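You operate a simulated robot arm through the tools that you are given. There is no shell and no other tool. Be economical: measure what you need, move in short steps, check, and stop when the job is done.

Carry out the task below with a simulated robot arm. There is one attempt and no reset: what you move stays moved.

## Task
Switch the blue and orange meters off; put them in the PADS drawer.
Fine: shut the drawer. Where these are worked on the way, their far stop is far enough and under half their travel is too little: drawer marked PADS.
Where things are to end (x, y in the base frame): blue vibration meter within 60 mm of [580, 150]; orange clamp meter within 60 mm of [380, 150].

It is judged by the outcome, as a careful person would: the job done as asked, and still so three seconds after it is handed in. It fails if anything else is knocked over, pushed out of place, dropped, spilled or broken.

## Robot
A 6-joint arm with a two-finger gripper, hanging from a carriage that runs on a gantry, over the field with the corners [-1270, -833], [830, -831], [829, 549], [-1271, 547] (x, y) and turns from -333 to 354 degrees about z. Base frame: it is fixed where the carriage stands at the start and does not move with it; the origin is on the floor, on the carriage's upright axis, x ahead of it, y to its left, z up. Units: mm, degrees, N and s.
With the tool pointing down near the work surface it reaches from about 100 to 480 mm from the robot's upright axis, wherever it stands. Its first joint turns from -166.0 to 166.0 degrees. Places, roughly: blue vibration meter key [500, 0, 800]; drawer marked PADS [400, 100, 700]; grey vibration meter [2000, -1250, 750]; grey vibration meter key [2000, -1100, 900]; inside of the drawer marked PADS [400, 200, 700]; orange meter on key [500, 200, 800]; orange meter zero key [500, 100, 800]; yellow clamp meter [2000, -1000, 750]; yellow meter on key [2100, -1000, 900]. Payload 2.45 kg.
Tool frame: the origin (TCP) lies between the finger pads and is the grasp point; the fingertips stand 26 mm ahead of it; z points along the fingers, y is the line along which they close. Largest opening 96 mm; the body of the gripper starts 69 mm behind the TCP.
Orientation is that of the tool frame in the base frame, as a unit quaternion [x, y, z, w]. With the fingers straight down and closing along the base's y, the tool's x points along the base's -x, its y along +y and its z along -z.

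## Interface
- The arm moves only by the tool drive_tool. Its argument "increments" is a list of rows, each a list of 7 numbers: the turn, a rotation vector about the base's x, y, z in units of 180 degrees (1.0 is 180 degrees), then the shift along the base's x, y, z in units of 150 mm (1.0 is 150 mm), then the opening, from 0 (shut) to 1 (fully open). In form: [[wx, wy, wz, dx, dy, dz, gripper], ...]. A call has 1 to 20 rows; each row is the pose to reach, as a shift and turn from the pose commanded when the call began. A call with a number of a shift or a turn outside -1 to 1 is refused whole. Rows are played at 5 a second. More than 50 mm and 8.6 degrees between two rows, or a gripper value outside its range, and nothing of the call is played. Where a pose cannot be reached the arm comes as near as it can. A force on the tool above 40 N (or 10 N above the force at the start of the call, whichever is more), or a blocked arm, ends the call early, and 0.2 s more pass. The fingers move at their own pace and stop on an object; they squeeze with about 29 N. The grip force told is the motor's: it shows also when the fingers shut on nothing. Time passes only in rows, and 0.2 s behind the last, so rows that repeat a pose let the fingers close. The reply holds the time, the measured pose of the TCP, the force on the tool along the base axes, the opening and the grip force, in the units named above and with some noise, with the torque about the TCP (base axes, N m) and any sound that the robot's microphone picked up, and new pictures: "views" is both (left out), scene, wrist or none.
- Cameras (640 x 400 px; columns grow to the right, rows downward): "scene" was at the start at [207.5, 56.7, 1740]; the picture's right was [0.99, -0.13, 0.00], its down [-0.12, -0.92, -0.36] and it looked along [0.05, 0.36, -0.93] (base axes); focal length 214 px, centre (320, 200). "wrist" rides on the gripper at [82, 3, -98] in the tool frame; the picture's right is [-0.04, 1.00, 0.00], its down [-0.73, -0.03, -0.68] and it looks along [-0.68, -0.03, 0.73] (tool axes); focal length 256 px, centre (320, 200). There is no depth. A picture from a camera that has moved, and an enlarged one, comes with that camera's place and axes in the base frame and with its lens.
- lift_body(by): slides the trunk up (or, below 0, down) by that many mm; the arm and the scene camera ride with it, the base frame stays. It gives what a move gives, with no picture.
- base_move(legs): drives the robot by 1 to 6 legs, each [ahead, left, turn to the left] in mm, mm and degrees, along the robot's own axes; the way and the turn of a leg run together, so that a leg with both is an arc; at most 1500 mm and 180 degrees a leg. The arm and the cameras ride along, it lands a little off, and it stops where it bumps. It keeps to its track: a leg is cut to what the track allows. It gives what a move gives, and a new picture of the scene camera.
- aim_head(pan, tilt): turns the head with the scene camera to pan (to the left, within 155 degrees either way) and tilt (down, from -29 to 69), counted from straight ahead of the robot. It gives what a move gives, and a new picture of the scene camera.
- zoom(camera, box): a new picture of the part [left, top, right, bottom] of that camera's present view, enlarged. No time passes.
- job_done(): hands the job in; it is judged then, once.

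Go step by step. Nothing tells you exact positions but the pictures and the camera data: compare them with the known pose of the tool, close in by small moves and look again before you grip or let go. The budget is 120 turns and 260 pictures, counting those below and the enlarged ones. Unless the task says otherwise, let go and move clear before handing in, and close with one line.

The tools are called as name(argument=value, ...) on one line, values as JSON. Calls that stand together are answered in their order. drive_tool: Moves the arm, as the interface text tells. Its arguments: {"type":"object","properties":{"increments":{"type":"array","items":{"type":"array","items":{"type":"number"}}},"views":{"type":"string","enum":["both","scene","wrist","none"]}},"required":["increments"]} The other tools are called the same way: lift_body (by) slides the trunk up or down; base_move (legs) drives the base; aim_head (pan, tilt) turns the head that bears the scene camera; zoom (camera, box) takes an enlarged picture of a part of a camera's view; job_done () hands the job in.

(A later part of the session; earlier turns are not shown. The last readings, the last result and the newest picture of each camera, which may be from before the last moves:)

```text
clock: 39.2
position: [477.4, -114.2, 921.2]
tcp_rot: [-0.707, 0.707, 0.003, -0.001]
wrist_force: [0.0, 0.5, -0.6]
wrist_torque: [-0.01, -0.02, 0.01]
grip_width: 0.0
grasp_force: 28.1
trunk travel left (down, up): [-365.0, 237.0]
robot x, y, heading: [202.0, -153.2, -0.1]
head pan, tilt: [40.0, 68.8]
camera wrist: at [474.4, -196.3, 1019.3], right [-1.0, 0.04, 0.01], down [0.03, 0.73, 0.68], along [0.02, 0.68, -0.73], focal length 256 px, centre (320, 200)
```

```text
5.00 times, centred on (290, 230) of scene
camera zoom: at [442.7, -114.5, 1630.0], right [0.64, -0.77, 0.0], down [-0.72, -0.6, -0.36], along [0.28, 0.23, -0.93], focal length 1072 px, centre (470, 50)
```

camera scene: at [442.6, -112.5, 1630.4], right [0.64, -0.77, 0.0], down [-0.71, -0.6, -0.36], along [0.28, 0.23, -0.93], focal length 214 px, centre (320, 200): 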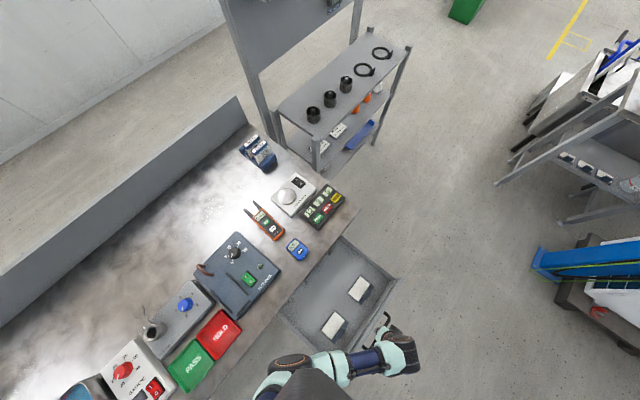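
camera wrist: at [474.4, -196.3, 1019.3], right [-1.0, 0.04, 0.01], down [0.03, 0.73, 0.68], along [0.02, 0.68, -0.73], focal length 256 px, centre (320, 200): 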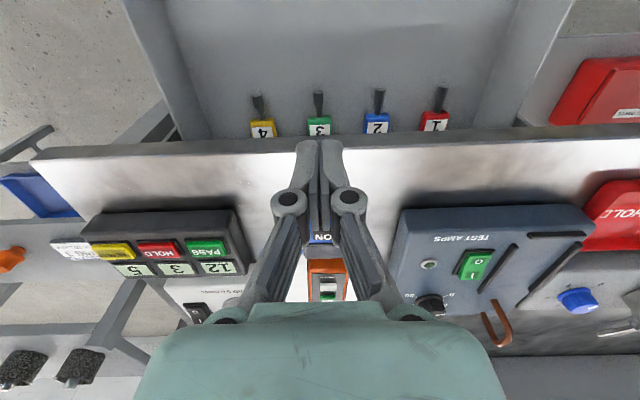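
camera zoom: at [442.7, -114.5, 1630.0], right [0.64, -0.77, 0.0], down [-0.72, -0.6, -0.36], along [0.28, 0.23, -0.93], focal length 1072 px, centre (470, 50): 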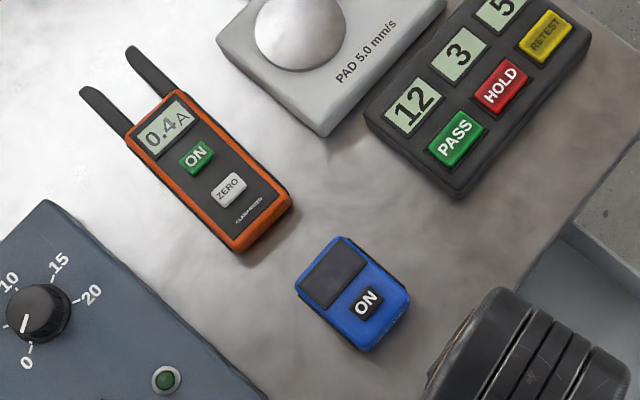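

The blue meter is off: its display is blank. Triangulation puts the orange ON key at (477, 185, ~837), 35 mm from ZERO. I'll go there at height.

drive_tool(increments=[[0, 0, 0, 0, 0.25, 0.05, 0], [0, 0, 0, 0, 0.5, 0.05, 0], [0, 0, 0, 0, 0.75, 0.05, 0], [0, 0, 0, 0, 1, 0.05, 0]], views="none")

drive_tool(increments=[[0, 0, 0, 0, 0.25, 0, 0], [0, 0, 0, 0, 0.5, 0, 0], [0, 0, 0, 0, 0.75, 0, 0], [0, 0, 0, 0, 0.9, 0, 0], [0, 0, 0, 0, 0.9, -0.15, 0]], views="wrist")

zoom(camera="wrist", box=[240, 70, 400, 170])

```text
clock: 40.2
position: [477.3, 36.7, 928.4]
tcp_rot: [-0.707, 0.708, 0.004, 0.0]
wrist_force: [0.2, -0.6, 0.3]
wrist_torque: [0.02, 0.01, -0.01]
grip_width: 0.0
grasp_force: 28.2
trunk travel left (down, up): [-365.0, 237.0]
robot x, y, heading: [197.8, -151.7, 0.1]
head pan, tilt: [40.0, 68.8]
```

```text
clock: 41.4
position: [477.4, 172.2, 907.7]
tcp_rot: [0.707, -0.707, -0.003, 0.001]
wrist_force: [0.3, 0.2, -0.1]
wrist_torque: [-0.01, 0.01, 0.01]
grip_width: 0.3
grasp_force: 28.3
trunk travel left (down, up): [-365.0, 237.0]
robot x, y, heading: [202.1, -148.6, -0.0]
head pan, tilt: [40.0, 68.8]
camera wrist: at [474.4, 89.1, 1005.2], right [-1.0, 0.04, 0.01], down [0.03, 0.73, 0.68], along [0.02, 0.68, -0.73], focal length 256 px, centre (320, 200)
```

wrist: 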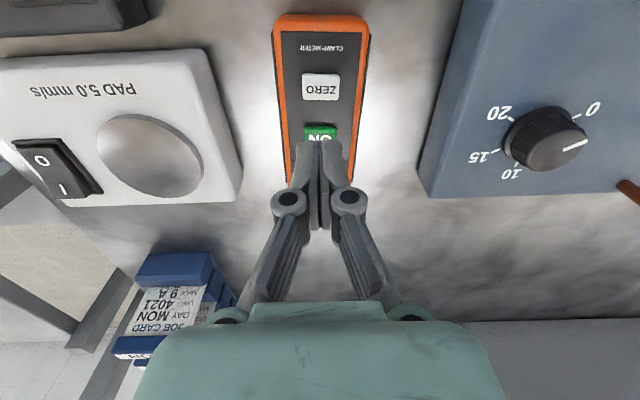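

```text
4.00 times, centred on (320, 120) of wrist
camera zoom: at [474.4, 89.1, 1005.2], right [-1.0, 0.04, 0.01], down [0.03, 0.73, 0.68], along [0.02, 0.68, -0.73], focal length 1024 px, centre (320, 520)
```

zoom: 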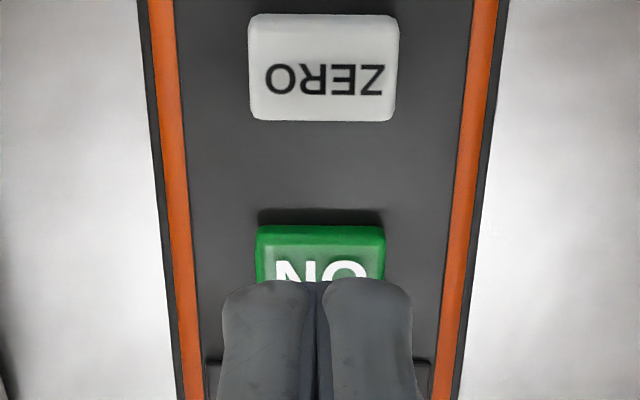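

The ON key lines up at (477, 184), so I'll move 12 mm further in y and press down.

drive_tool(increments=[[0, 0, 0, 0, 0.08, -0.1, 0], [0, 0, 0, 0, 0.08, -0.2, 0], [0, 0, 0, 0, 0.08, -0.24, 0], [0, 0, 0, 0, 0.08, -0.26, 0], [0, 0, 0, 0, 0.08, -0.275, 0], [0, 0, 0, 0, 0.08, -0.29, 0], [0, 0, 0, 0, 0.08, -0.305, 0], [0, 0, 0, 0, 0.08, -0.32, 0]], views="wrist")

```text
clock: 43.2
position: [478.5, 182.8, 859.8]
tcp_rot: [-0.706, 0.708, 0.004, -0.001]
wrist_force: [-0.5, 0.2, 1.7]
wrist_torque: [-0.01, -0.01, 0.01]
grip_width: 6.2
grasp_force: 28.2
trunk travel left (down, up): [-365.0, 237.0]
robot x, y, heading: [198.0, -153.0, -0.0]
head pan, tilt: [40.0, 68.8]
heard: click
camera wrist: at [474.5, 100.6, 957.2], right [-1.0, 0.04, 0.01], down [0.03, 0.73, 0.68], along [0.02, 0.68, -0.73], focal length 256 px, centre (320, 200)
```

wrist: 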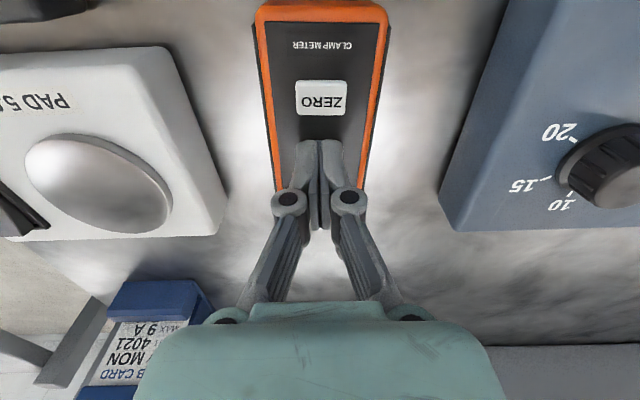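

It clicked. I'll rise, back away and check.

drive_tool(increments=[[0, 0, 0, 0, 0, 0.15, 0], [0, 0, 0, 0, 0, 0.35, 0], [0, 0, 0, 0, -0.25, 0.43, 0], [0, 0, 0, 0, -0.55, 0.43, 0], [0, 0, 0, 0, -0.85, 0.43, 0], [0, 0, 0, 0, -1, 0.43, 0]], views="wrist")

zoom(camera="scene", box=[240, 190, 340, 270])

```text
clock: 44.6
position: [478.0, 32.0, 923.9]
tcp_rot: [-0.707, 0.707, 0.005, 0.0]
wrist_force: [0.4, 0.6, -0.5]
wrist_torque: [0.01, 0.0, 0.03]
grip_width: 0.1
grasp_force: 28.4
trunk travel left (down, up): [-365.0, 237.0]
robot x, y, heading: [198.9, -150.0, 0.0]
head pan, tilt: [40.0, 68.8]
camera wrist: at [474.4, -50.3, 1021.0], right [-1.0, 0.04, 0.01], down [0.03, 0.73, 0.68], along [0.02, 0.68, -0.73], focal length 256 px, centre (320, 200)
```

wrist: 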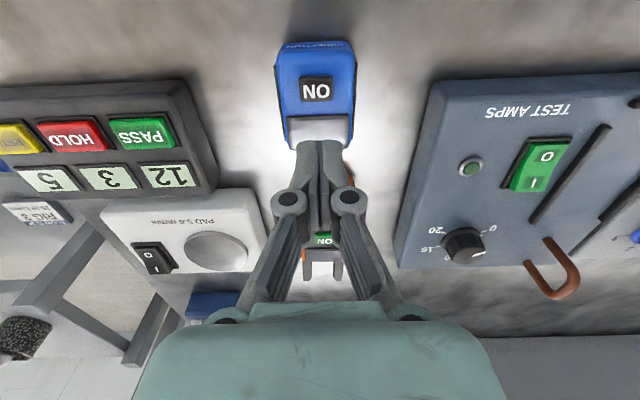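

```text
5.00 times, centred on (290, 230) of scene
camera zoom: at [442.7, -114.5, 1630.0], right [0.64, -0.77, 0.0], down [-0.72, -0.6, -0.36], along [0.28, 0.23, -0.93], focal length 1072 px, centre (470, 50)
```

zoom: 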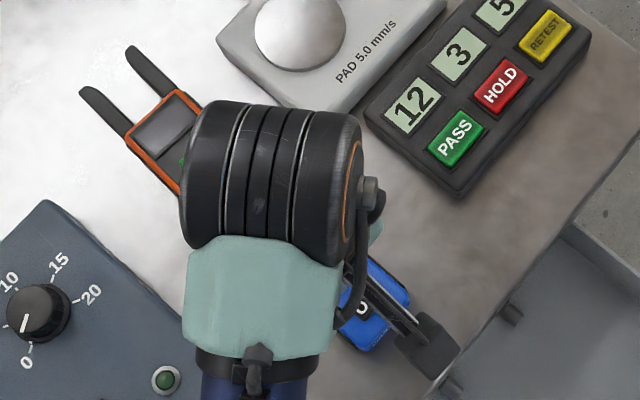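

Both displays are blank. I'll pick the blue meter, centre about (477.5, 17) with its long axis along y, gripping across x.

drive_tool(increments=[[0, 0, 0, 0, -0.1, 0, 0.85], [0, 0, 0, 0, -0.1, 0, 0.85], [0, 0, 0, 0, -0.1, -0.2, 0.85], [0, 0, 0, 0, -0.1, -0.33, 0.85]], views="wrist")

```text
clock: 45.6
position: [477.2, 17.8, 873.3]
tcp_rot: [-0.707, 0.707, 0.003, -0.002]
wrist_force: [0.6, -0.6, 0.7]
wrist_torque: [0.04, 0.02, -0.02]
grip_width: 81.7
grasp_force: 0.0
trunk travel left (down, up): [-365.0, 237.0]
robot x, y, heading: [198.1, -153.6, -0.1]
head pan, tilt: [40.0, 68.8]
camera wrist: at [474.7, -64.1, 972.1], right [-1.0, 0.04, 0.01], down [0.03, 0.73, 0.68], along [0.02, 0.68, -0.73], focal length 256 px, centre (320, 200)
```

wrist: 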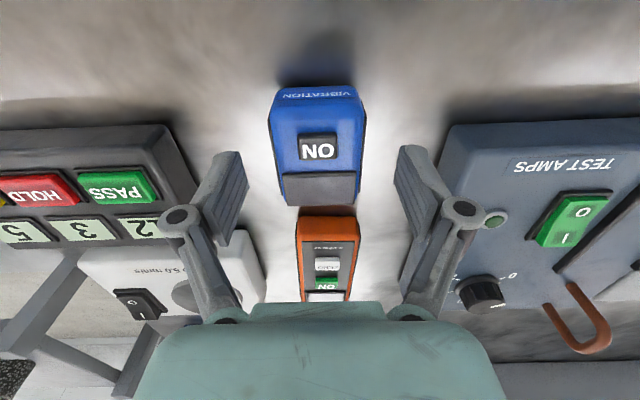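

drive_tool(increments=[[0, 0, 0, 0, 0, -0.1, 0.85], [0, 0, 0, 0, 0, -0.17, 0.85], [0, 0, 0, 0, 0, -0.22, 0.85], [0, 0, 0, 0, 0, -0.22, 0], [0, 0, 0, 0, 0, -0.22, 0], [0, 0, 0, 0, 0, -0.22, 0]], views="wrist")

```text
clock: 47.0
position: [478.1, 17.0, 841.9]
tcp_rot: [-0.707, 0.708, 0.002, -0.001]
wrist_force: [1.6, 0.2, -0.2]
wrist_torque: [-0.03, -0.06, -0.05]
grip_width: 51.6
grasp_force: 29.1
trunk travel left (down, up): [-365.0, 237.0]
robot x, y, heading: [199.3, -152.9, 0.1]
head pan, tilt: [40.0, 68.8]
camera wrist: at [475.2, -64.2, 939.2], right [-1.0, 0.04, 0.01], down [0.03, 0.73, 0.68], along [0.02, 0.68, -0.73], focal length 256 px, centre (320, 200)
```

wrist: 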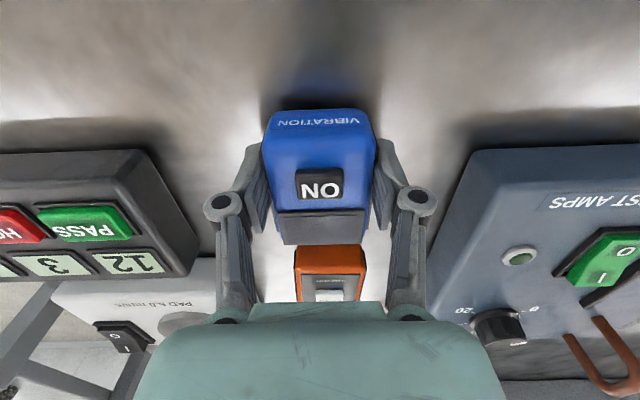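

Gripped at 51.6 mm. I'll lift and carry it over the open drawer toward (568, -150).

drive_tool(increments=[[0, 0, 0, 0, 0, 0.2, 0], [0, 0, 0, 0, 0, 0.4, 0], [0, 0, 0, 0.1, -0.2, 0.45, 0], [0, 0, 0, 0.2, -0.4, 0.45, 0], [0, 0, 0, 0.3, -0.6, 0.45, 0], [0, 0, 0, 0.4, -0.8, 0.45, 0], [0, 0, 0, 0.6, -1, 0.45, 0]], views="none")

drive_tool(increments=[[0, 0, 0, 0, -0.11, 0, 0], [0, 0, 0, 0, -0.11, -0.2, 0]])

zoom(camera="scene", box=[270, 200, 430, 350])

```text
clock: 48.6
position: [566.5, -133.7, 907.3]
tcp_rot: [0.707, -0.707, -0.004, 0.001]
wrist_force: [0.8, -0.1, -0.1]
wrist_torque: [-0.04, -0.02, 0.0]
grip_width: 0.0
grasp_force: 28.5
trunk travel left (down, up): [-365.0, 237.0]
robot x, y, heading: [199.8, -150.3, 0.0]
head pan, tilt: [40.0, 68.8]
```

```text
clock: 49.2
position: [567.9, -149.5, 879.1]
tcp_rot: [-0.706, 0.709, 0.004, -0.002]
wrist_force: [-1.2, -0.5, 0.8]
wrist_torque: [0.01, 0.02, 0.0]
grip_width: 0.1
grasp_force: 27.8
trunk travel left (down, up): [-365.0, 237.0]
robot x, y, heading: [197.3, -148.8, -0.3]
head pan, tilt: [40.0, 68.8]
camera scene: at [442.8, -114.6, 1630.0], right [0.64, -0.77, 0.0], down [-0.72, -0.6, -0.36], along [0.28, 0.23, -0.93], focal length 214 px, centre (320, 200)
camera wrist: at [564.8, -231.8, 976.5], right [-1.0, 0.04, 0.01], down [0.04, 0.73, 0.68], along [0.02, 0.68, -0.73], focal length 256 px, centre (320, 200)
```

scene: 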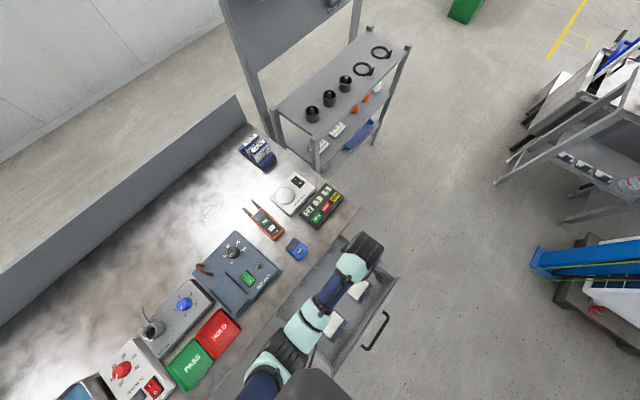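
wrist: 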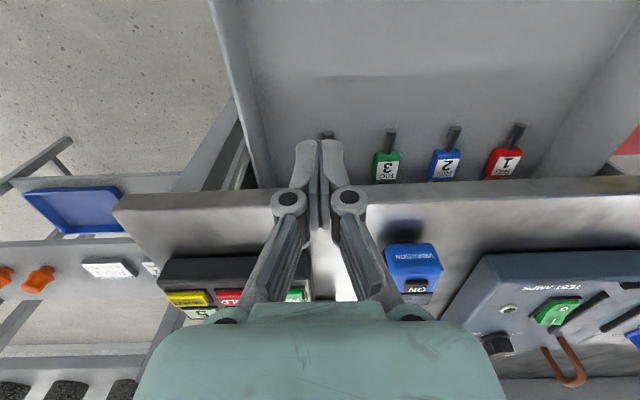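

```text
2.67 times, centred on (350, 275) of scene
camera zoom: at [442.8, -114.6, 1630.0], right [0.64, -0.77, 0.0], down [-0.72, -0.6, -0.36], along [0.28, 0.23, -0.93], focal length 572 px, centre (240, 0)
```

zoom: 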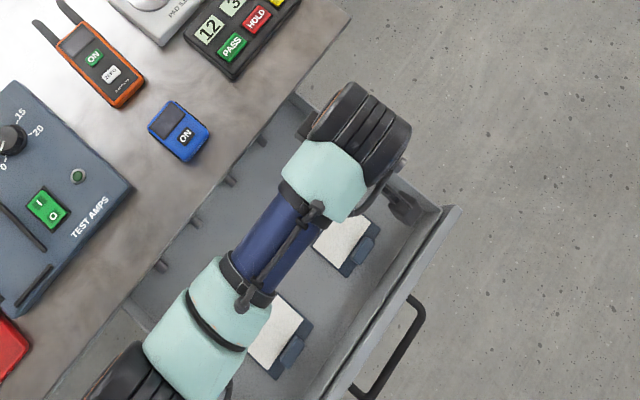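

The meter slipped out of the grip and is still sitting in place on the bench, so the grip was too high. I'll go back and grip lower.

drive_tool(increments=[[0, 0, 0, 0, 0, 0.25, 0], [0, 0, 0, -0.2, 0.25, 0.25, 0], [0, 0, 0, -0.4, 0.5, 0.25, 0], [0, 0, 0, -0.6, 0.75, 0.25, 0], [0, 0, 0, -0.6, 0.9, 0.25, 0]], views="wrist")

zoom(camera="wrist", box=[240, 40, 400, 140])

zoom(camera="scene", box=[260, 210, 340, 270])

```text
clock: 50.4
position: [476.4, -13.5, 915.8]
tcp_rot: [-0.707, 0.708, 0.004, -0.002]
wrist_force: [-0.7, 0.4, -0.5]
wrist_torque: [0.02, -0.04, -0.04]
grip_width: 0.2
grasp_force: 27.9
trunk travel left (down, up): [-365.0, 237.0]
robot x, y, heading: [197.2, -152.4, -0.0]
head pan, tilt: [40.0, 68.8]
camera wrist: at [474.1, -95.4, 1014.2], right [-1.0, 0.04, 0.01], down [0.03, 0.73, 0.68], along [0.02, 0.68, -0.73], focal length 256 px, centre (320, 200)
```

wrist: 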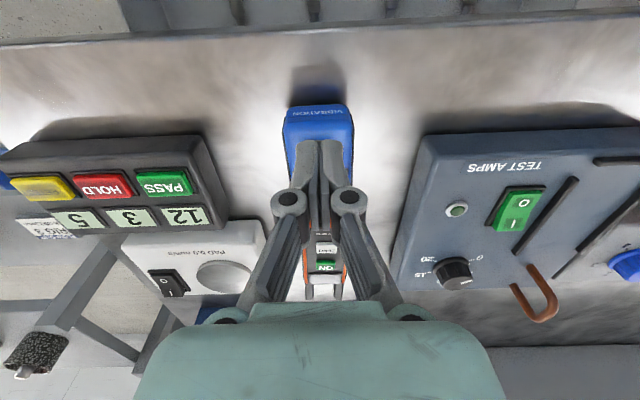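

```text
4.00 times, centred on (320, 90) of wrist
camera zoom: at [474.1, -95.4, 1014.2], right [-1.0, 0.04, 0.01], down [0.03, 0.73, 0.68], along [0.02, 0.68, -0.73], focal length 1024 px, centre (320, 640)
```

zoom: 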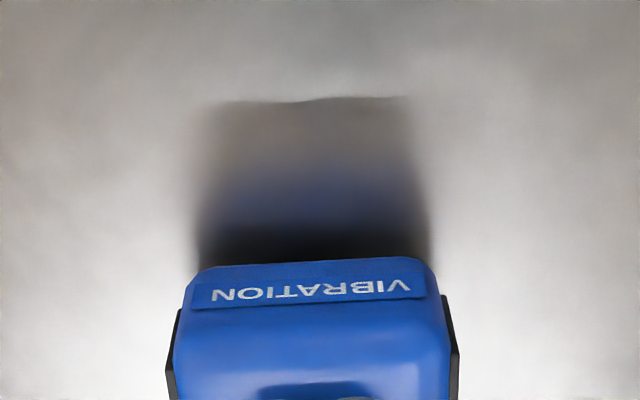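

```text
6.67 times, centred on (300, 240) of scene
camera zoom: at [442.7, -114.5, 1629.9], right [0.64, -0.77, 0.0], down [-0.72, -0.6, -0.36], along [0.28, 0.23, -0.93], focal length 1430 px, centre (453, -67)
```

zoom: 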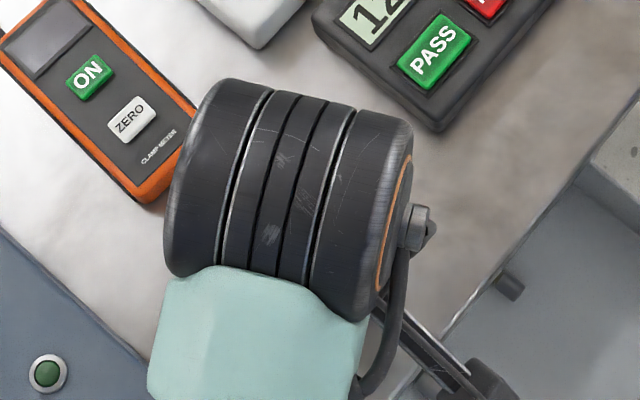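

The meter hasn't moved. I'll descend further this time, feeling for the bench with the open fingers.

drive_tool(increments=[[0, 0, 0, 0.01, 0.2, 0, 0.85], [0, 0, 0, 0.01, 0.2, 0, 0.85], [0, 0, 0, 0.01, 0.2, -0.25, 0.85], [0, 0, 0, 0.01, 0.2, -0.42, 0.85], [0, 0, 0, 0.01, 0.2, -0.5, 0.85], [0, 0, 0, 0.01, 0.2, -0.52, 0.85], [0, 0, 0, 0.01, 0.2, -0.535, 0.85], [0, 0, 0, 0.01, 0.2, -0.55, 0.85]], views="wrist")

zoom(camera="wrist", box=[200, 80, 440, 230])

```text
clock: 52.2
position: [478.0, 16.9, 834.7]
tcp_rot: [-0.706, 0.708, 0.004, 0.0]
wrist_force: [-0.5, 1.2, -0.9]
wrist_torque: [0.0, 0.01, 0.0]
grip_width: 81.5
grasp_force: 0.1
trunk travel left (down, up): [-365.0, 237.0]
robot x, y, heading: [197.9, -147.3, -0.1]
head pan, tilt: [40.0, 68.8]
camera wrist: at [475.5, -65.6, 931.6], right [-1.0, 0.04, 0.01], down [0.03, 0.73, 0.68], along [0.02, 0.68, -0.73], focal length 256 px, centre (320, 200)
```

wrist: 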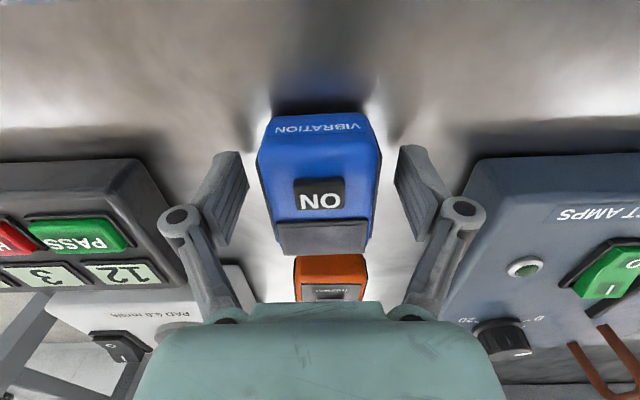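

```text
2.67 times, centred on (320, 155) of wrist
camera zoom: at [475.5, -65.6, 931.6], right [-1.0, 0.04, 0.01], down [0.03, 0.73, 0.68], along [0.02, 0.68, -0.73], focal length 683 px, centre (320, 320)
```

zoom: 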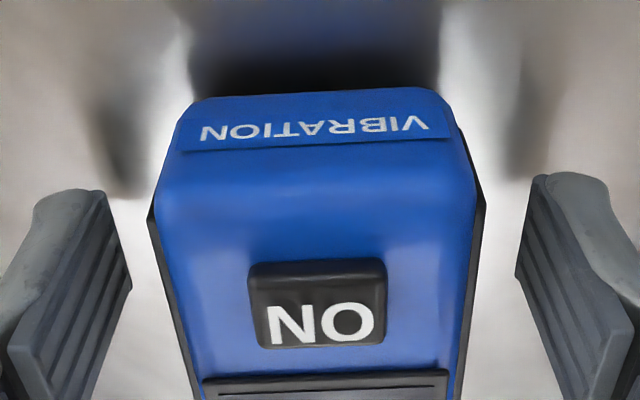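

drive_tool(increments=[[0, 0, 0, 0, 0, -0.015, 0.85], [0, 0, 0, 0, 0, -0.03, 0.85], [0, 0, 0, 0, 0, -0.045, 0.85], [0, 0, 0, 0, 0, -0.06, 0.85], [0, 0, 0, 0, 0, -0.075, 0.85]], views="wrist")

```text
clock: 53.4
position: [478.2, 15.9, 821.8]
tcp_rot: [-0.706, 0.708, 0.004, -0.001]
wrist_force: [0.7, 0.1, -0.6]
wrist_torque: [-0.02, 0.02, -0.03]
grip_width: 81.4
grasp_force: 0.1
trunk travel left (down, up): [-365.0, 237.0]
robot x, y, heading: [201.9, -153.1, -0.2]
head pan, tilt: [40.0, 68.8]
camera wrist: at [475.5, -65.7, 919.9], right [-1.0, 0.04, 0.01], down [0.03, 0.73, 0.68], along [0.02, 0.68, -0.73], focal length 256 px, centre (320, 200)
```

wrist: 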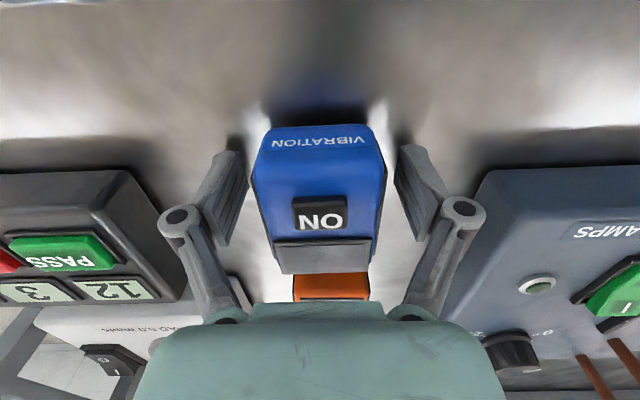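

The tips are at z≈796, about 45 mm down the meter's side. I'll close here and lift slowly with a check.

drive_tool(increments=[[0, 0, 0, 0, 0, 0, 0], [0, 0, 0, 0, 0, 0, 0], [0, 0, 0, 0, 0, 0, 0], [0, 0, 0, 0, 0, 0, 0], [0, 0, 0, 0, 0, 0.05, 0], [0, 0, 0, 0, 0, 0.1, 0], [0, 0, 0, 0, 0, 0.15, 0]], views="wrist")

```text
clock: 55.0
position: [478.6, 16.7, 844.8]
tcp_rot: [0.707, -0.707, -0.004, 0.002]
wrist_force: [-1.3, -0.3, -4.0]
wrist_torque: [-0.03, 0.01, 0.0]
grip_width: 51.2
grasp_force: 29.1
trunk travel left (down, up): [-365.0, 237.0]
robot x, y, heading: [198.8, -151.4, -0.3]
head pan, tilt: [40.0, 68.8]
camera wrist: at [475.2, -65.9, 942.5], right [-1.0, 0.04, 0.01], down [0.04, 0.73, 0.68], along [0.02, 0.68, -0.73], focal length 256 px, centre (320, 200)
```

wrist: 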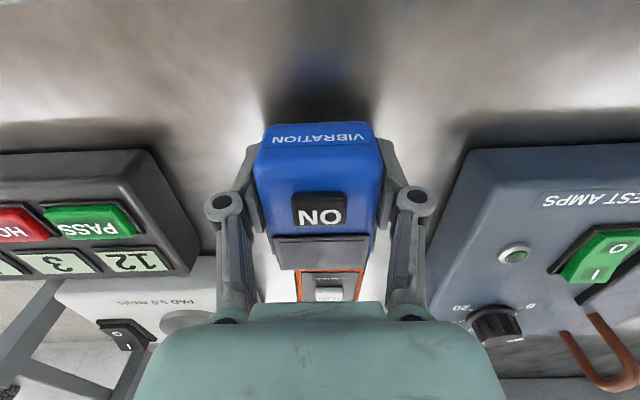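

It's lifted this time, weighing about 0.4 kg. I'll carry it over the drawer to (568, -150).

drive_tool(increments=[[0, 0, 0, 0, 0, 0.15, 0], [0, 0, 0, 0, 0, 0.3, 0], [0, 0, 0, 0, -0.15, 0.35, 0], [0, 0, 0, 0.05, -0.3, 0.35, 0], [0, 0, 0, 0.15, -0.45, 0.35, 0], [0, 0, 0, 0.25, -0.6, 0.35, 0], [0, 0, 0, 0.35, -0.75, 0.35, 0], [0, 0, 0, 0.5, -0.9, 0.35, 0], [0, 0, 0, 0.6, -1, 0.35, 0]], views="wrist")

```text
clock: 57.0
position: [569.1, -134.6, 896.4]
tcp_rot: [-0.707, 0.707, 0.004, -0.001]
wrist_force: [-0.4, 0.2, -5.0]
wrist_torque: [-0.04, 0.02, -0.01]
grip_width: 51.1
grasp_force: 28.9
trunk travel left (down, up): [-365.0, 237.0]
robot x, y, heading: [198.3, -148.7, 0.1]
head pan, tilt: [40.0, 68.8]
camera wrist: at [566.1, -216.3, 994.1], right [-1.0, 0.04, 0.01], down [0.03, 0.73, 0.68], along [0.02, 0.68, -0.73], focal length 256 px, centre (320, 200)
```

wrist: 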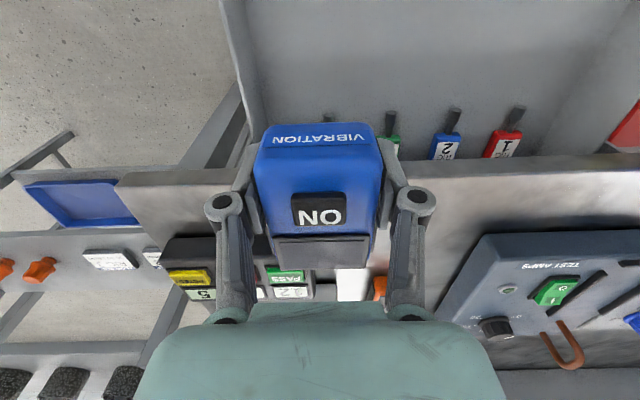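

I'm over the drawer with the right wall at x≈636, the tags at the back (y>-80) and the pads at y<-235. Lowering at y≈-150, I'll stop short of the floor first.

drive_tool(increments=[[0, 0, 0, 0, -0.1, -0.1, 0], [0, 0, 0, 0, -0.1, -0.3, 0], [0, 0, 0, 0, -0.1, -0.5, 0], [0, 0, 0, 0, -0.1, -0.7, 0], [0, 0, 0, 0, -0.1, -0.85, 0]])

zoom(camera="scene", box=[270, 200, 430, 350])

```text
clock: 58.2
position: [568.6, -148.7, 769.2]
tcp_rot: [-0.707, 0.708, 0.004, 0.0]
wrist_force: [-0.6, 0.2, -4.2]
wrist_torque: [-0.02, -0.02, 0.01]
grip_width: 51.0
grasp_force: 28.6
trunk travel left (down, up): [-365.0, 237.0]
robot x, y, heading: [203.4, -151.1, -0.4]
head pan, tilt: [40.0, 68.8]
camera scene: at [442.6, -114.5, 1629.9], right [0.64, -0.77, 0.0], down [-0.72, -0.6, -0.36], along [0.28, 0.23, -0.93], focal length 214 px, centre (320, 200)
camera wrist: at [565.1, -231.1, 866.9], right [-1.0, 0.04, 0.01], down [0.03, 0.73, 0.68], along [0.02, 0.68, -0.73], focal length 256 px, centre (320, 200)
```

scene: 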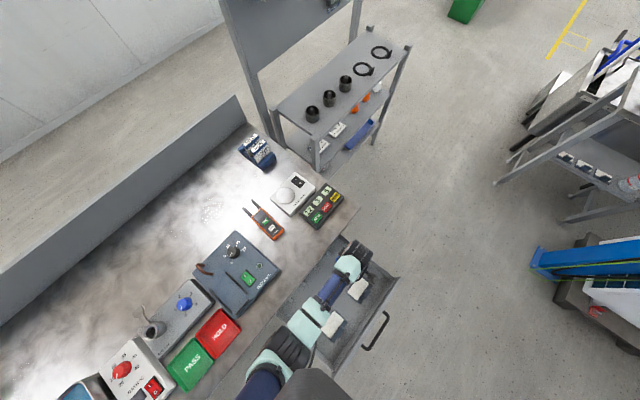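
wrist: 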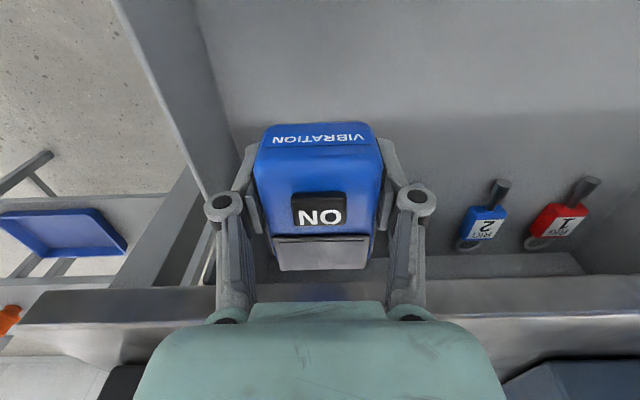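

```text
2.67 times, centred on (350, 275) of scene
camera zoom: at [442.6, -114.5, 1629.9], right [0.64, -0.77, 0.0], down [-0.72, -0.6, -0.36], along [0.28, 0.23, -0.93], focal length 572 px, centre (240, 0)
```

zoom: 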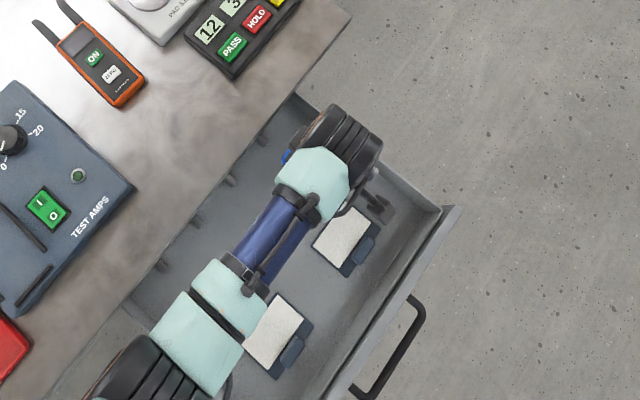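

All clear; I'll lower in small steps until I feel the floor.

drive_tool(increments=[[0, 0, 0, 0, 0, -0.04, 0], [0, 0, 0, 0, 0, -0.08, 0], [0, 0, 0, 0, 0, -0.12, 0], [0, 0, 0, 0, 0, -0.16, 0], [0, 0, 0, 0, 0, -0.2, 0]], views="wrist")

```text
clock: 59.4
position: [568.3, -150.3, 739.9]
tcp_rot: [-0.707, 0.708, 0.004, -0.002]
wrist_force: [-0.5, 0.1, -3.5]
wrist_torque: [-0.03, 0.01, -0.01]
grip_width: 50.8
grasp_force: 29.4
trunk travel left (down, up): [-365.0, 237.0]
robot x, y, heading: [199.5, -152.5, -0.0]
head pan, tilt: [40.0, 68.8]
camera wrist: at [565.5, -231.1, 837.3], right [-1.0, 0.04, 0.01], down [0.03, 0.73, 0.68], along [0.02, 0.68, -0.73], focal length 256 px, centre (320, 200)
```

wrist: 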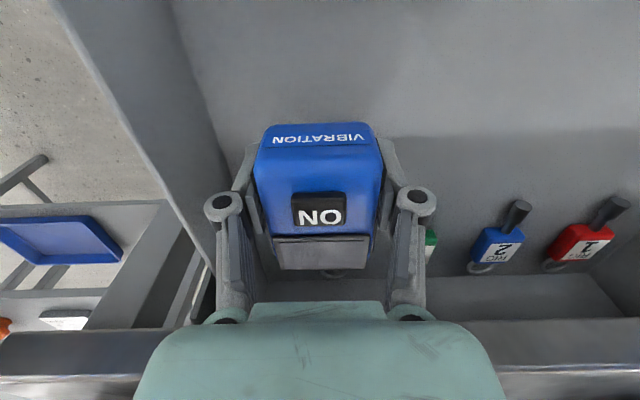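

drive_tool(increments=[[0, 0, 0, 0, 0, -0.03, 0], [0, 0, 0, 0, 0, -0.06, 0], [0, 0, 0, 0, 0, -0.09, 0], [0, 0, 0, 0, 0, -0.11, 0], [0, 0, 0, 0, 0, -0.13, 0], [0, 0, 0, 0, 0, -0.15, 0], [0, 0, 0, 0, 0, -0.17, 0]], views="wrist")

```text
clock: 61.0
position: [568.3, -148.8, 714.5]
tcp_rot: [-0.707, 0.707, 0.004, -0.001]
wrist_force: [0.1, 0.6, -3.5]
wrist_torque: [-0.02, 0.01, -0.03]
grip_width: 50.9
grasp_force: 29.1
trunk travel left (down, up): [-365.0, 237.0]
robot x, y, heading: [198.3, -152.8, 0.0]
head pan, tilt: [40.0, 68.8]
camera wrist: at [565.6, -230.6, 812.1], right [-1.0, 0.04, 0.01], down [0.03, 0.73, 0.68], along [0.02, 0.68, -0.73], focal length 256 px, centre (320, 200)
```

wrist: 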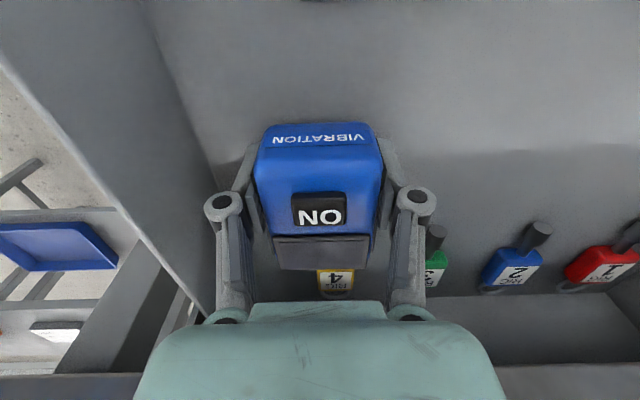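

drive_tool(increments=[[0, 0, 0, 0, 0, -0.02, 0], [0, 0, 0, 0, 0, -0.04, 0], [0, 0, 0, 0, 0, -0.06, 0], [0, 0, 0, 0, 0, -0.08, 0], [0, 0, 0, 0, 0, -0.1, 0], [0, 0, 0, 0, 0, -0.12, 0], [0, 0, 0, 0, 0, -0.14, 0], [0, 0, 0, 0, 0, -0.16, 0]], views="wrist")

```text
clock: 62.4
position: [568.5, -149.2, 700.6]
tcp_rot: [-0.707, 0.707, 0.004, -0.001]
wrist_force: [-14.0, -0.4, 32.7]
wrist_torque: [0.24, -0.4, 0.11]
grip_width: 51.0
grasp_force: 29.3
trunk travel left (down, up): [-365.0, 237.0]
robot x, y, heading: [197.0, -151.1, -0.1]
head pan, tilt: [40.0, 68.8]
stopped in row 6: the force on the tool passed its limit at 51 N (the readings are from after the stop); the commanded pose is now the measured one
camera wrist: at [566.1, -230.5, 797.8], right [-1.0, 0.04, 0.01], down [0.03, 0.73, 0.68], along [0.02, 0.68, -0.73], focal length 256 px, centre (320, 200)
```

wrist: 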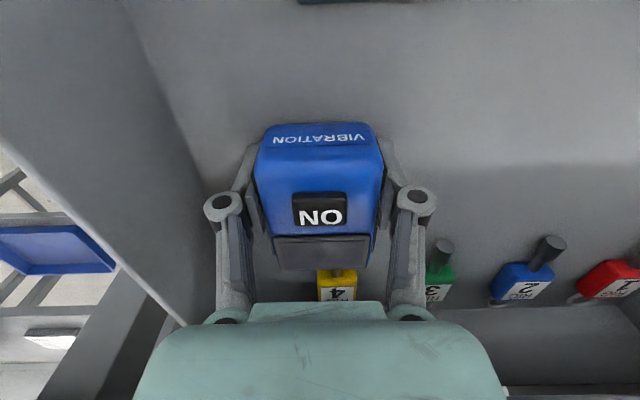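

It's on the drawer floor. I'll ease off, open slightly and rise straight up.

drive_tool(increments=[[0, 0, 0, 0, 0, 0.01, 0], [0, 0, 0, 0, 0, 0.01, 0.68], [0, 0, 0, 0, 0, 0.01, 0.68], [0, 0, 0, 0, 0, 0.1, 0.68], [0, 0, 0, 0, 0, 0.3, 0.68], [0, 0, 0, 0, 0, 0.6, 0.68], [0, 0, 0, 0, 0, 0.9, 0.68]], views="wrist")

```text
clock: 64.0
position: [569.9, -149.4, 835.8]
tcp_rot: [-0.707, 0.707, 0.003, 0.0]
wrist_force: [0.3, 0.2, 0.1]
wrist_torque: [0.01, -0.03, 0.01]
grip_width: 65.3
grasp_force: 0.0
trunk travel left (down, up): [-365.0, 237.0]
robot x, y, heading: [202.1, -149.4, -0.1]
head pan, tilt: [40.0, 68.8]
camera wrist: at [567.1, -231.2, 932.8], right [-1.0, 0.04, 0.01], down [0.03, 0.73, 0.68], along [0.02, 0.68, -0.73], focal length 256 px, centre (320, 200)
```

wrist: 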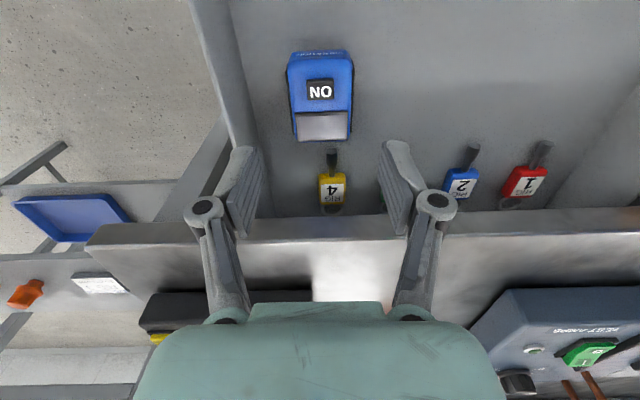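

Blue is standing in the drawer at about (568, -150). Next I'll fetch the orange meter, its body spanning y≈110..235 at x≈477, gripping near y=175.

drive_tool(increments=[[0, 0, 0, 0, 0, 0.3, 0.75], [0, 0, 0, 0, 0, 0.6, 0.75], [0, 0, 0, -0.2, 0.2, 0.6, 0.75], [0, 0, 0, -0.4, 0.4, 0.6, 0.75], [0, 0, 0, -0.62, 0.65, 0.6, 0.75], [0, 0, 0, -0.62, 0.9, 0.6, 0.75], [0, 0, 0, -0.62, 1, 0.6, 0.75]], views="none")

drive_tool(increments=[[0, 0, 0, 0, 0.3, 0, 0.75], [0, 0, 0, 0, 0.6, 0, 0.75], [0, 0, 0, 0, 0.9, 0, 0.75], [0, 0, 0, 0, 1, 0, 0.75]], views="none")

drive_tool(increments=[[0, 0, 0, 0, 0.17, -0.1, 0.75], [0, 0, 0, 0, 0.17, -0.3, 0.75]], views="wrist")

```text
clock: 65.6
position: [477.2, 2.9, 926.0]
tcp_rot: [-0.706, 0.708, 0.003, -0.001]
wrist_force: [-0.2, 0.3, -0.2]
wrist_torque: [-0.03, 0.02, 0.02]
grip_width: 72.0
grasp_force: 0.1
trunk travel left (down, up): [-365.0, 237.0]
robot x, y, heading: [201.4, -151.7, -0.0]
head pan, tilt: [40.0, 68.8]
```

```text
clock: 66.6
position: [476.2, 152.2, 924.1]
tcp_rot: [0.707, -0.707, -0.003, 0.0]
wrist_force: [0.1, 0.1, 0.5]
wrist_torque: [0.01, -0.01, 0.0]
grip_width: 72.1
grasp_force: 0.0
trunk travel left (down, up): [-365.0, 237.0]
robot x, y, heading: [199.6, -149.7, -0.2]
head pan, tilt: [40.0, 68.8]
```

```text
clock: 67.2
position: [476.8, 178.0, 880.4]
tcp_rot: [-0.707, 0.708, 0.003, 0.0]
wrist_force: [-0.7, -0.2, -0.2]
wrist_torque: [-0.04, -0.01, -0.01]
grip_width: 72.0
grasp_force: 0.1
trunk travel left (down, up): [-365.0, 237.0]
robot x, y, heading: [195.9, -152.9, -0.6]
head pan, tilt: [40.0, 68.8]
camera wrist: at [474.1, 96.0, 977.6], right [-1.0, 0.04, 0.01], down [0.03, 0.73, 0.68], along [0.02, 0.68, -0.73], focal length 256 px, centre (320, 200)
```

wrist: 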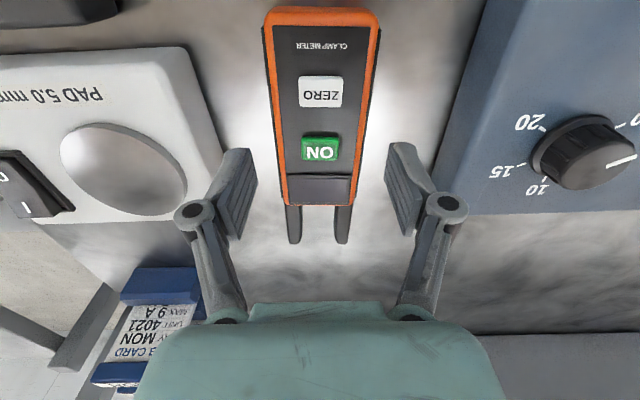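

Aligned, with clearance both sides. I'll descend to z≈822 and close.

drive_tool(increments=[[0, 0, 0, 0, -0.02, -0.15, 0.75], [0, 0, 0, 0, -0.02, -0.28, 0.75], [0, 0, 0, 0, -0.02, -0.34, 0.75], [0, 0, 0, 0, -0.02, -0.36, 0.75], [0, 0, 0, 0, -0.02, -0.375, 0.75], [0, 0, 0, 0, -0.02, -0.39, 0.75], [0, 0, 0, 0, -0.02, -0.39, 0], [0, 0, 0, 0, -0.02, -0.39, 0], [0, 0, 0, 0, -0.02, -0.39, 0], [0, 0, 0, 0, -0.02, -0.34, 0], [0, 0, 0, 0, -0.02, -0.29, 0], [0, 0, 0, 0, -0.02, -0.24, 0]], views="wrist")

```text
clock: 69.8
position: [477.2, 173.1, 842.8]
tcp_rot: [0.707, -0.707, -0.003, 0.0]
wrist_force: [0.3, 0.6, -2.5]
wrist_torque: [-0.03, -0.02, -0.01]
grip_width: 57.9
grasp_force: 28.9
trunk travel left (down, up): [-365.0, 237.0]
robot x, y, heading: [199.8, -152.4, 0.0]
head pan, tilt: [40.0, 68.8]
camera wrist: at [474.0, 91.7, 940.6], right [-1.0, 0.04, 0.01], down [0.03, 0.73, 0.68], along [0.02, 0.68, -0.73], focal length 256 px, centre (320, 200)
```

wrist: 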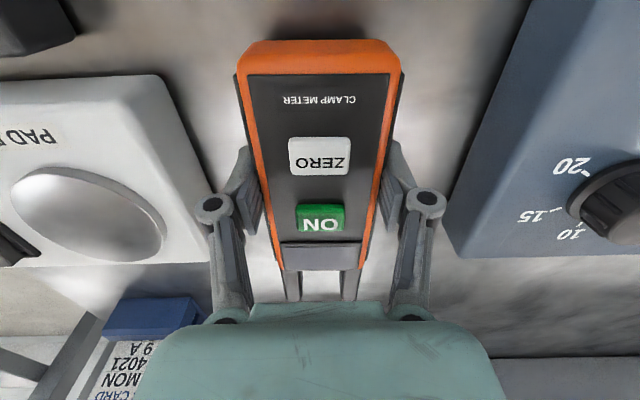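

Held at 57.9 mm. I'll lift and carry it toward the drawer.

drive_tool(increments=[[0, 0, 0, 0, 0, 0.2, 0], [0, 0, 0, 0, 0, 0.4, 0], [0, 0, 0, 0, 0, 0.54, 0], [0, 0, 0, 0, -0.2, 0.54, 0], [0, 0, 0, 0, -0.4, 0.54, 0], [0, 0, 0, 0, -0.6, 0.54, 0], [0, 0, 0, 0, -0.8, 0.54, 0], [0, 0, 0, 0, -1, 0.54, 0]], views="none")

drive_tool(increments=[[0, 0, 0, -0.1, -0.2, 0, 0], [0, 0, 0, -0.2, -0.4, 0, 0], [0, 0, 0, -0.3, -0.6, 0, 0], [0, 0, 0, -0.4, -0.8, 0, 0], [0, 0, 0, -0.5, -1, 0, 0]], views="none")

drive_tool(increments=[[0, 0, -0.045, 0, -0.02, 0, 0], [0, 0, -0.09, -0.05, -0.04, 0, 0], [0, 0, -0.135, -0.1, -0.06, 0, 0], [0, 0, -0.18, -0.15, -0.08, 0, 0], [0, 0, -0.225, -0.16, -0.1, 0, 0], [0, 0, -0.27, -0.17, -0.12, 0, 0], [0, 0, -0.315, -0.17, -0.14, 0, 0], [0, 0, -0.36, -0.17, -0.16, 0, 0], [0, 0, -0.405, -0.17, -0.16, 0, 0], [0, 0, -0.45, -0.17, -0.16, 0, 0], [0, 0, -0.495, -0.17, -0.16, 0, 0], [0, 0, -0.5, -0.17, -0.16, 0, 0]])

```text
clock: 71.6
position: [477.0, 22.4, 924.7]
tcp_rot: [-0.707, 0.707, 0.003, 0.0]
wrist_force: [-0.3, 0.3, -1.4]
wrist_torque: [-0.05, 0.0, -0.02]
grip_width: 58.0
grasp_force: 28.6
trunk travel left (down, up): [-365.0, 237.0]
robot x, y, heading: [198.9, -148.4, -0.1]
head pan, tilt: [40.0, 68.8]
```

```text
clock: 72.8
position: [401.3, -124.8, 924.6]
tcp_rot: [-0.707, 0.707, 0.004, 0.0]
wrist_force: [0.5, 0.3, -2.4]
wrist_torque: [-0.02, -0.01, 0.01]
grip_width: 57.8
grasp_force: 28.8
trunk travel left (down, up): [-365.0, 237.0]
robot x, y, heading: [201.5, -152.0, 0.0]
head pan, tilt: [40.0, 68.8]
```

```text
clock: 75.4
position: [376.0, -149.1, 923.2]
tcp_rot: [0.002, 1.0, 0.002, 0.002]
wrist_force: [-0.5, 0.6, -1.6]
wrist_torque: [-0.03, 0.02, -0.03]
grip_width: 57.5
grasp_force: 29.1
trunk travel left (down, up): [-365.0, 237.0]
robot x, y, heading: [195.4, -150.6, -0.3]
head pan, tilt: [40.0, 68.8]
camera scene: at [442.5, -114.5, 1630.0], right [0.64, -0.77, 0.0], down [-0.72, -0.6, -0.36], along [0.28, 0.23, -0.93], focal length 214 px, centre (320, 200)
camera wrist: at [294.6, -147.2, 1022.0], right [0.04, 1.0, 0.01], down [0.73, -0.04, 0.68], along [0.68, -0.03, -0.73], focal length 256 px, centre (320, 200)
```

scene: 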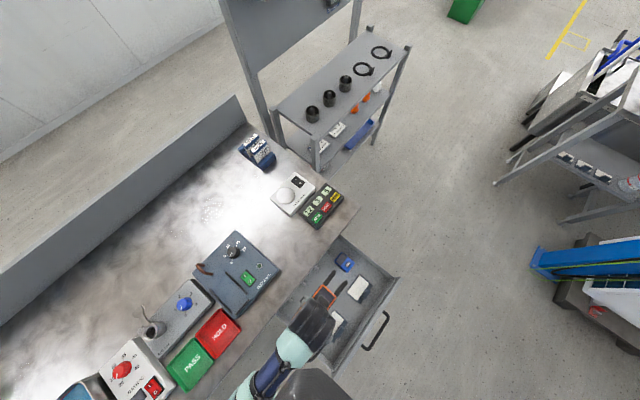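
wrist: 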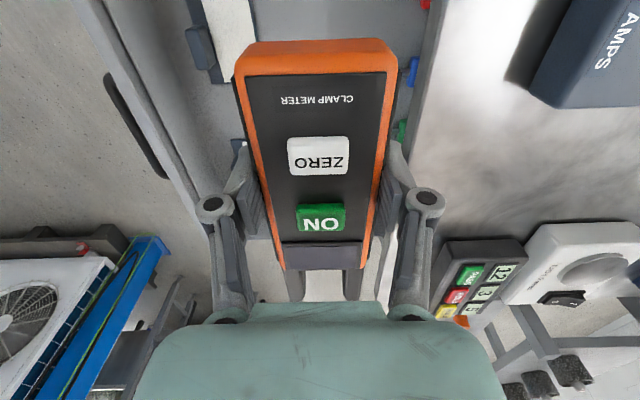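

Turned so it lies along x. I'll lower it toward (376, -150).

drive_tool(increments=[[0, 0, 0, 0, 0, -0.25, 0], [0, 0, 0, 0, 0, -0.5, 0], [0, 0, 0, 0, 0, -0.75, 0], [0, 0, 0, 0, 0, -1, 0]])

zoom(camera="scene", box=[270, 210, 430, 360])

```text
clock: 76.4
position: [376.4, -150.9, 774.7]
tcp_rot: [0.0, 1.0, 0.002, 0.002]
wrist_force: [0.1, 0.2, -2.0]
wrist_torque: [-0.03, 0.07, 0.0]
grip_width: 57.7
grasp_force: 29.8
trunk travel left (down, up): [-365.0, 237.0]
robot x, y, heading: [201.3, -150.9, -0.2]
head pan, tilt: [40.0, 68.8]
camera scene: at [442.6, -114.5, 1630.0], right [0.64, -0.77, 0.0], down [-0.72, -0.6, -0.36], along [0.28, 0.23, -0.93], focal length 214 px, centre (320, 200)
camera wrist: at [295.1, -147.3, 871.9], right [0.04, 1.0, 0.01], down [0.73, -0.03, 0.68], along [0.68, -0.02, -0.73], focal length 256 px, centre (320, 200)
```

scene: 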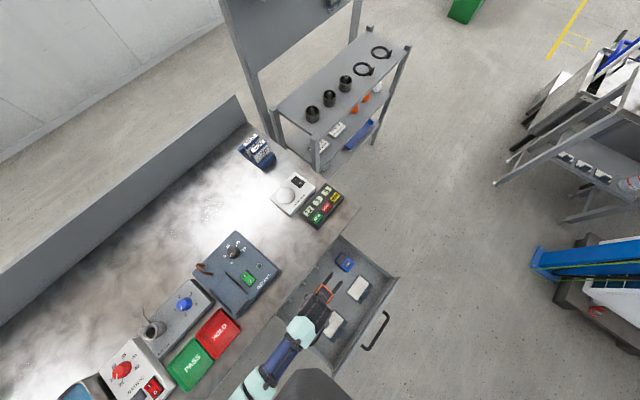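
wrist: 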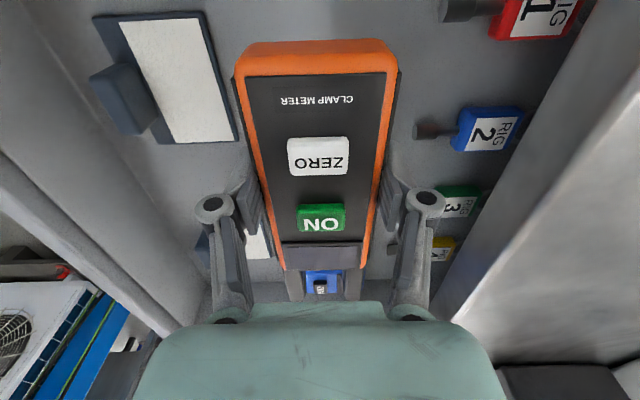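

```text
2.67 times, centred on (350, 285) of scene
camera zoom: at [442.6, -114.5, 1630.0], right [0.64, -0.77, 0.0], down [-0.72, -0.6, -0.36], along [0.28, 0.23, -0.93], focal length 572 px, centre (240, -27)
```

zoom: 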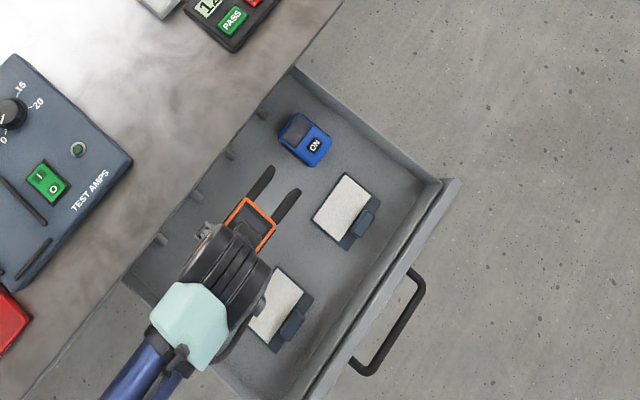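

The space between the pads and the tags is clear. I'll lower to the floor in small steps.

drive_tool(increments=[[0, 0, 0, 0, 0, -0.2, 0], [0, 0, 0, 0, 0, -0.35, 0], [0, 0, 0, 0, 0, -0.42, 0], [0, 0, 0, 0, 0, -0.45, 0], [0, 0, 0, 0, 0, -0.465, 0], [0, 0, 0, 0, 0, -0.48, 0], [0, 0, 0, 0, 0, -0.49, 0], [0, 0, 0, 0, 0, -0.5, 0], [0, 0, 0, 0, 0, -0.51, 0], [0, 0, 0, 0, 0, -0.52, 0]], views="wrist")

```text
clock: 78.5
position: [375.8, -150.0, 699.9]
tcp_rot: [0.001, 1.0, 0.003, 0.002]
wrist_force: [-8.0, 1.6, 34.1]
wrist_torque: [-0.38, 0.55, -0.11]
grip_width: 57.7
grasp_force: 29.0
trunk travel left (down, up): [-365.0, 237.0]
robot x, y, heading: [198.6, -153.6, 0.3]
head pan, tilt: [40.0, 68.8]
stopped in row 10: the force on the tool passed its limit at 48 N (the readings are from after the stop); the commanded pose is now the measured one
camera wrist: at [294.3, -147.4, 796.6], right [0.04, 1.0, 0.01], down [0.73, -0.03, 0.68], along [0.68, -0.02, -0.73], focal length 256 px, centre (320, 200)
```

wrist: 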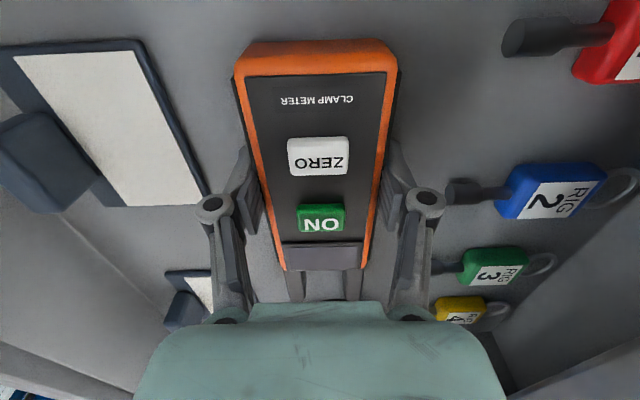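

It's on the floor. I'll release gently and rise.

drive_tool(increments=[[0, 0, 0, 0, 0, 0.01, 0], [0, 0, 0, 0, 0, 0.01, 0.72], [0, 0, 0, 0, 0, 0.01, 0.72], [0, 0, 0, 0, 0, 0.1, 0.72], [0, 0, 0, 0, 0, 0.3, 0.72], [0, 0, 0, 0, 0, 0.6, 0.72], [0, 0, 0, 0, 0, 0.9, 0.72], [0, 0, 0, 0, -0.1, 1, 0.72]], views="wrist")

```text
clock: 80.3
position: [377.9, -166.1, 848.9]
tcp_rot: [0.001, 1.0, 0.003, 0.002]
wrist_force: [0.5, 0.9, 0.0]
wrist_torque: [0.04, -0.01, -0.01]
grip_width: 69.1
grasp_force: 0.1
trunk travel left (down, up): [-365.0, 237.0]
robot x, y, heading: [199.8, -150.2, 0.0]
head pan, tilt: [40.0, 68.8]
camera wrist: at [295.2, -162.8, 946.3], right [0.04, 1.0, 0.01], down [0.73, -0.03, 0.68], along [0.68, -0.02, -0.73], focal length 256 px, centre (320, 200)
```

wrist: 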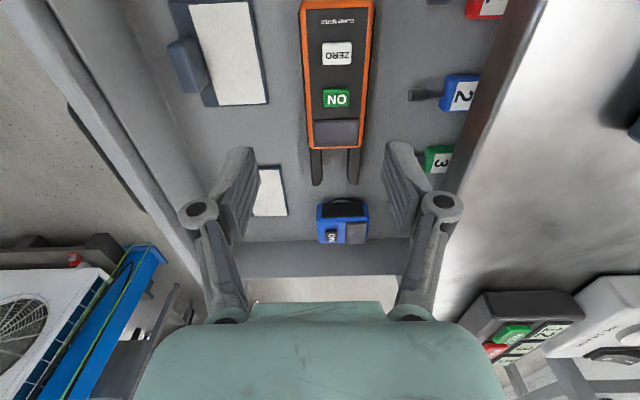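

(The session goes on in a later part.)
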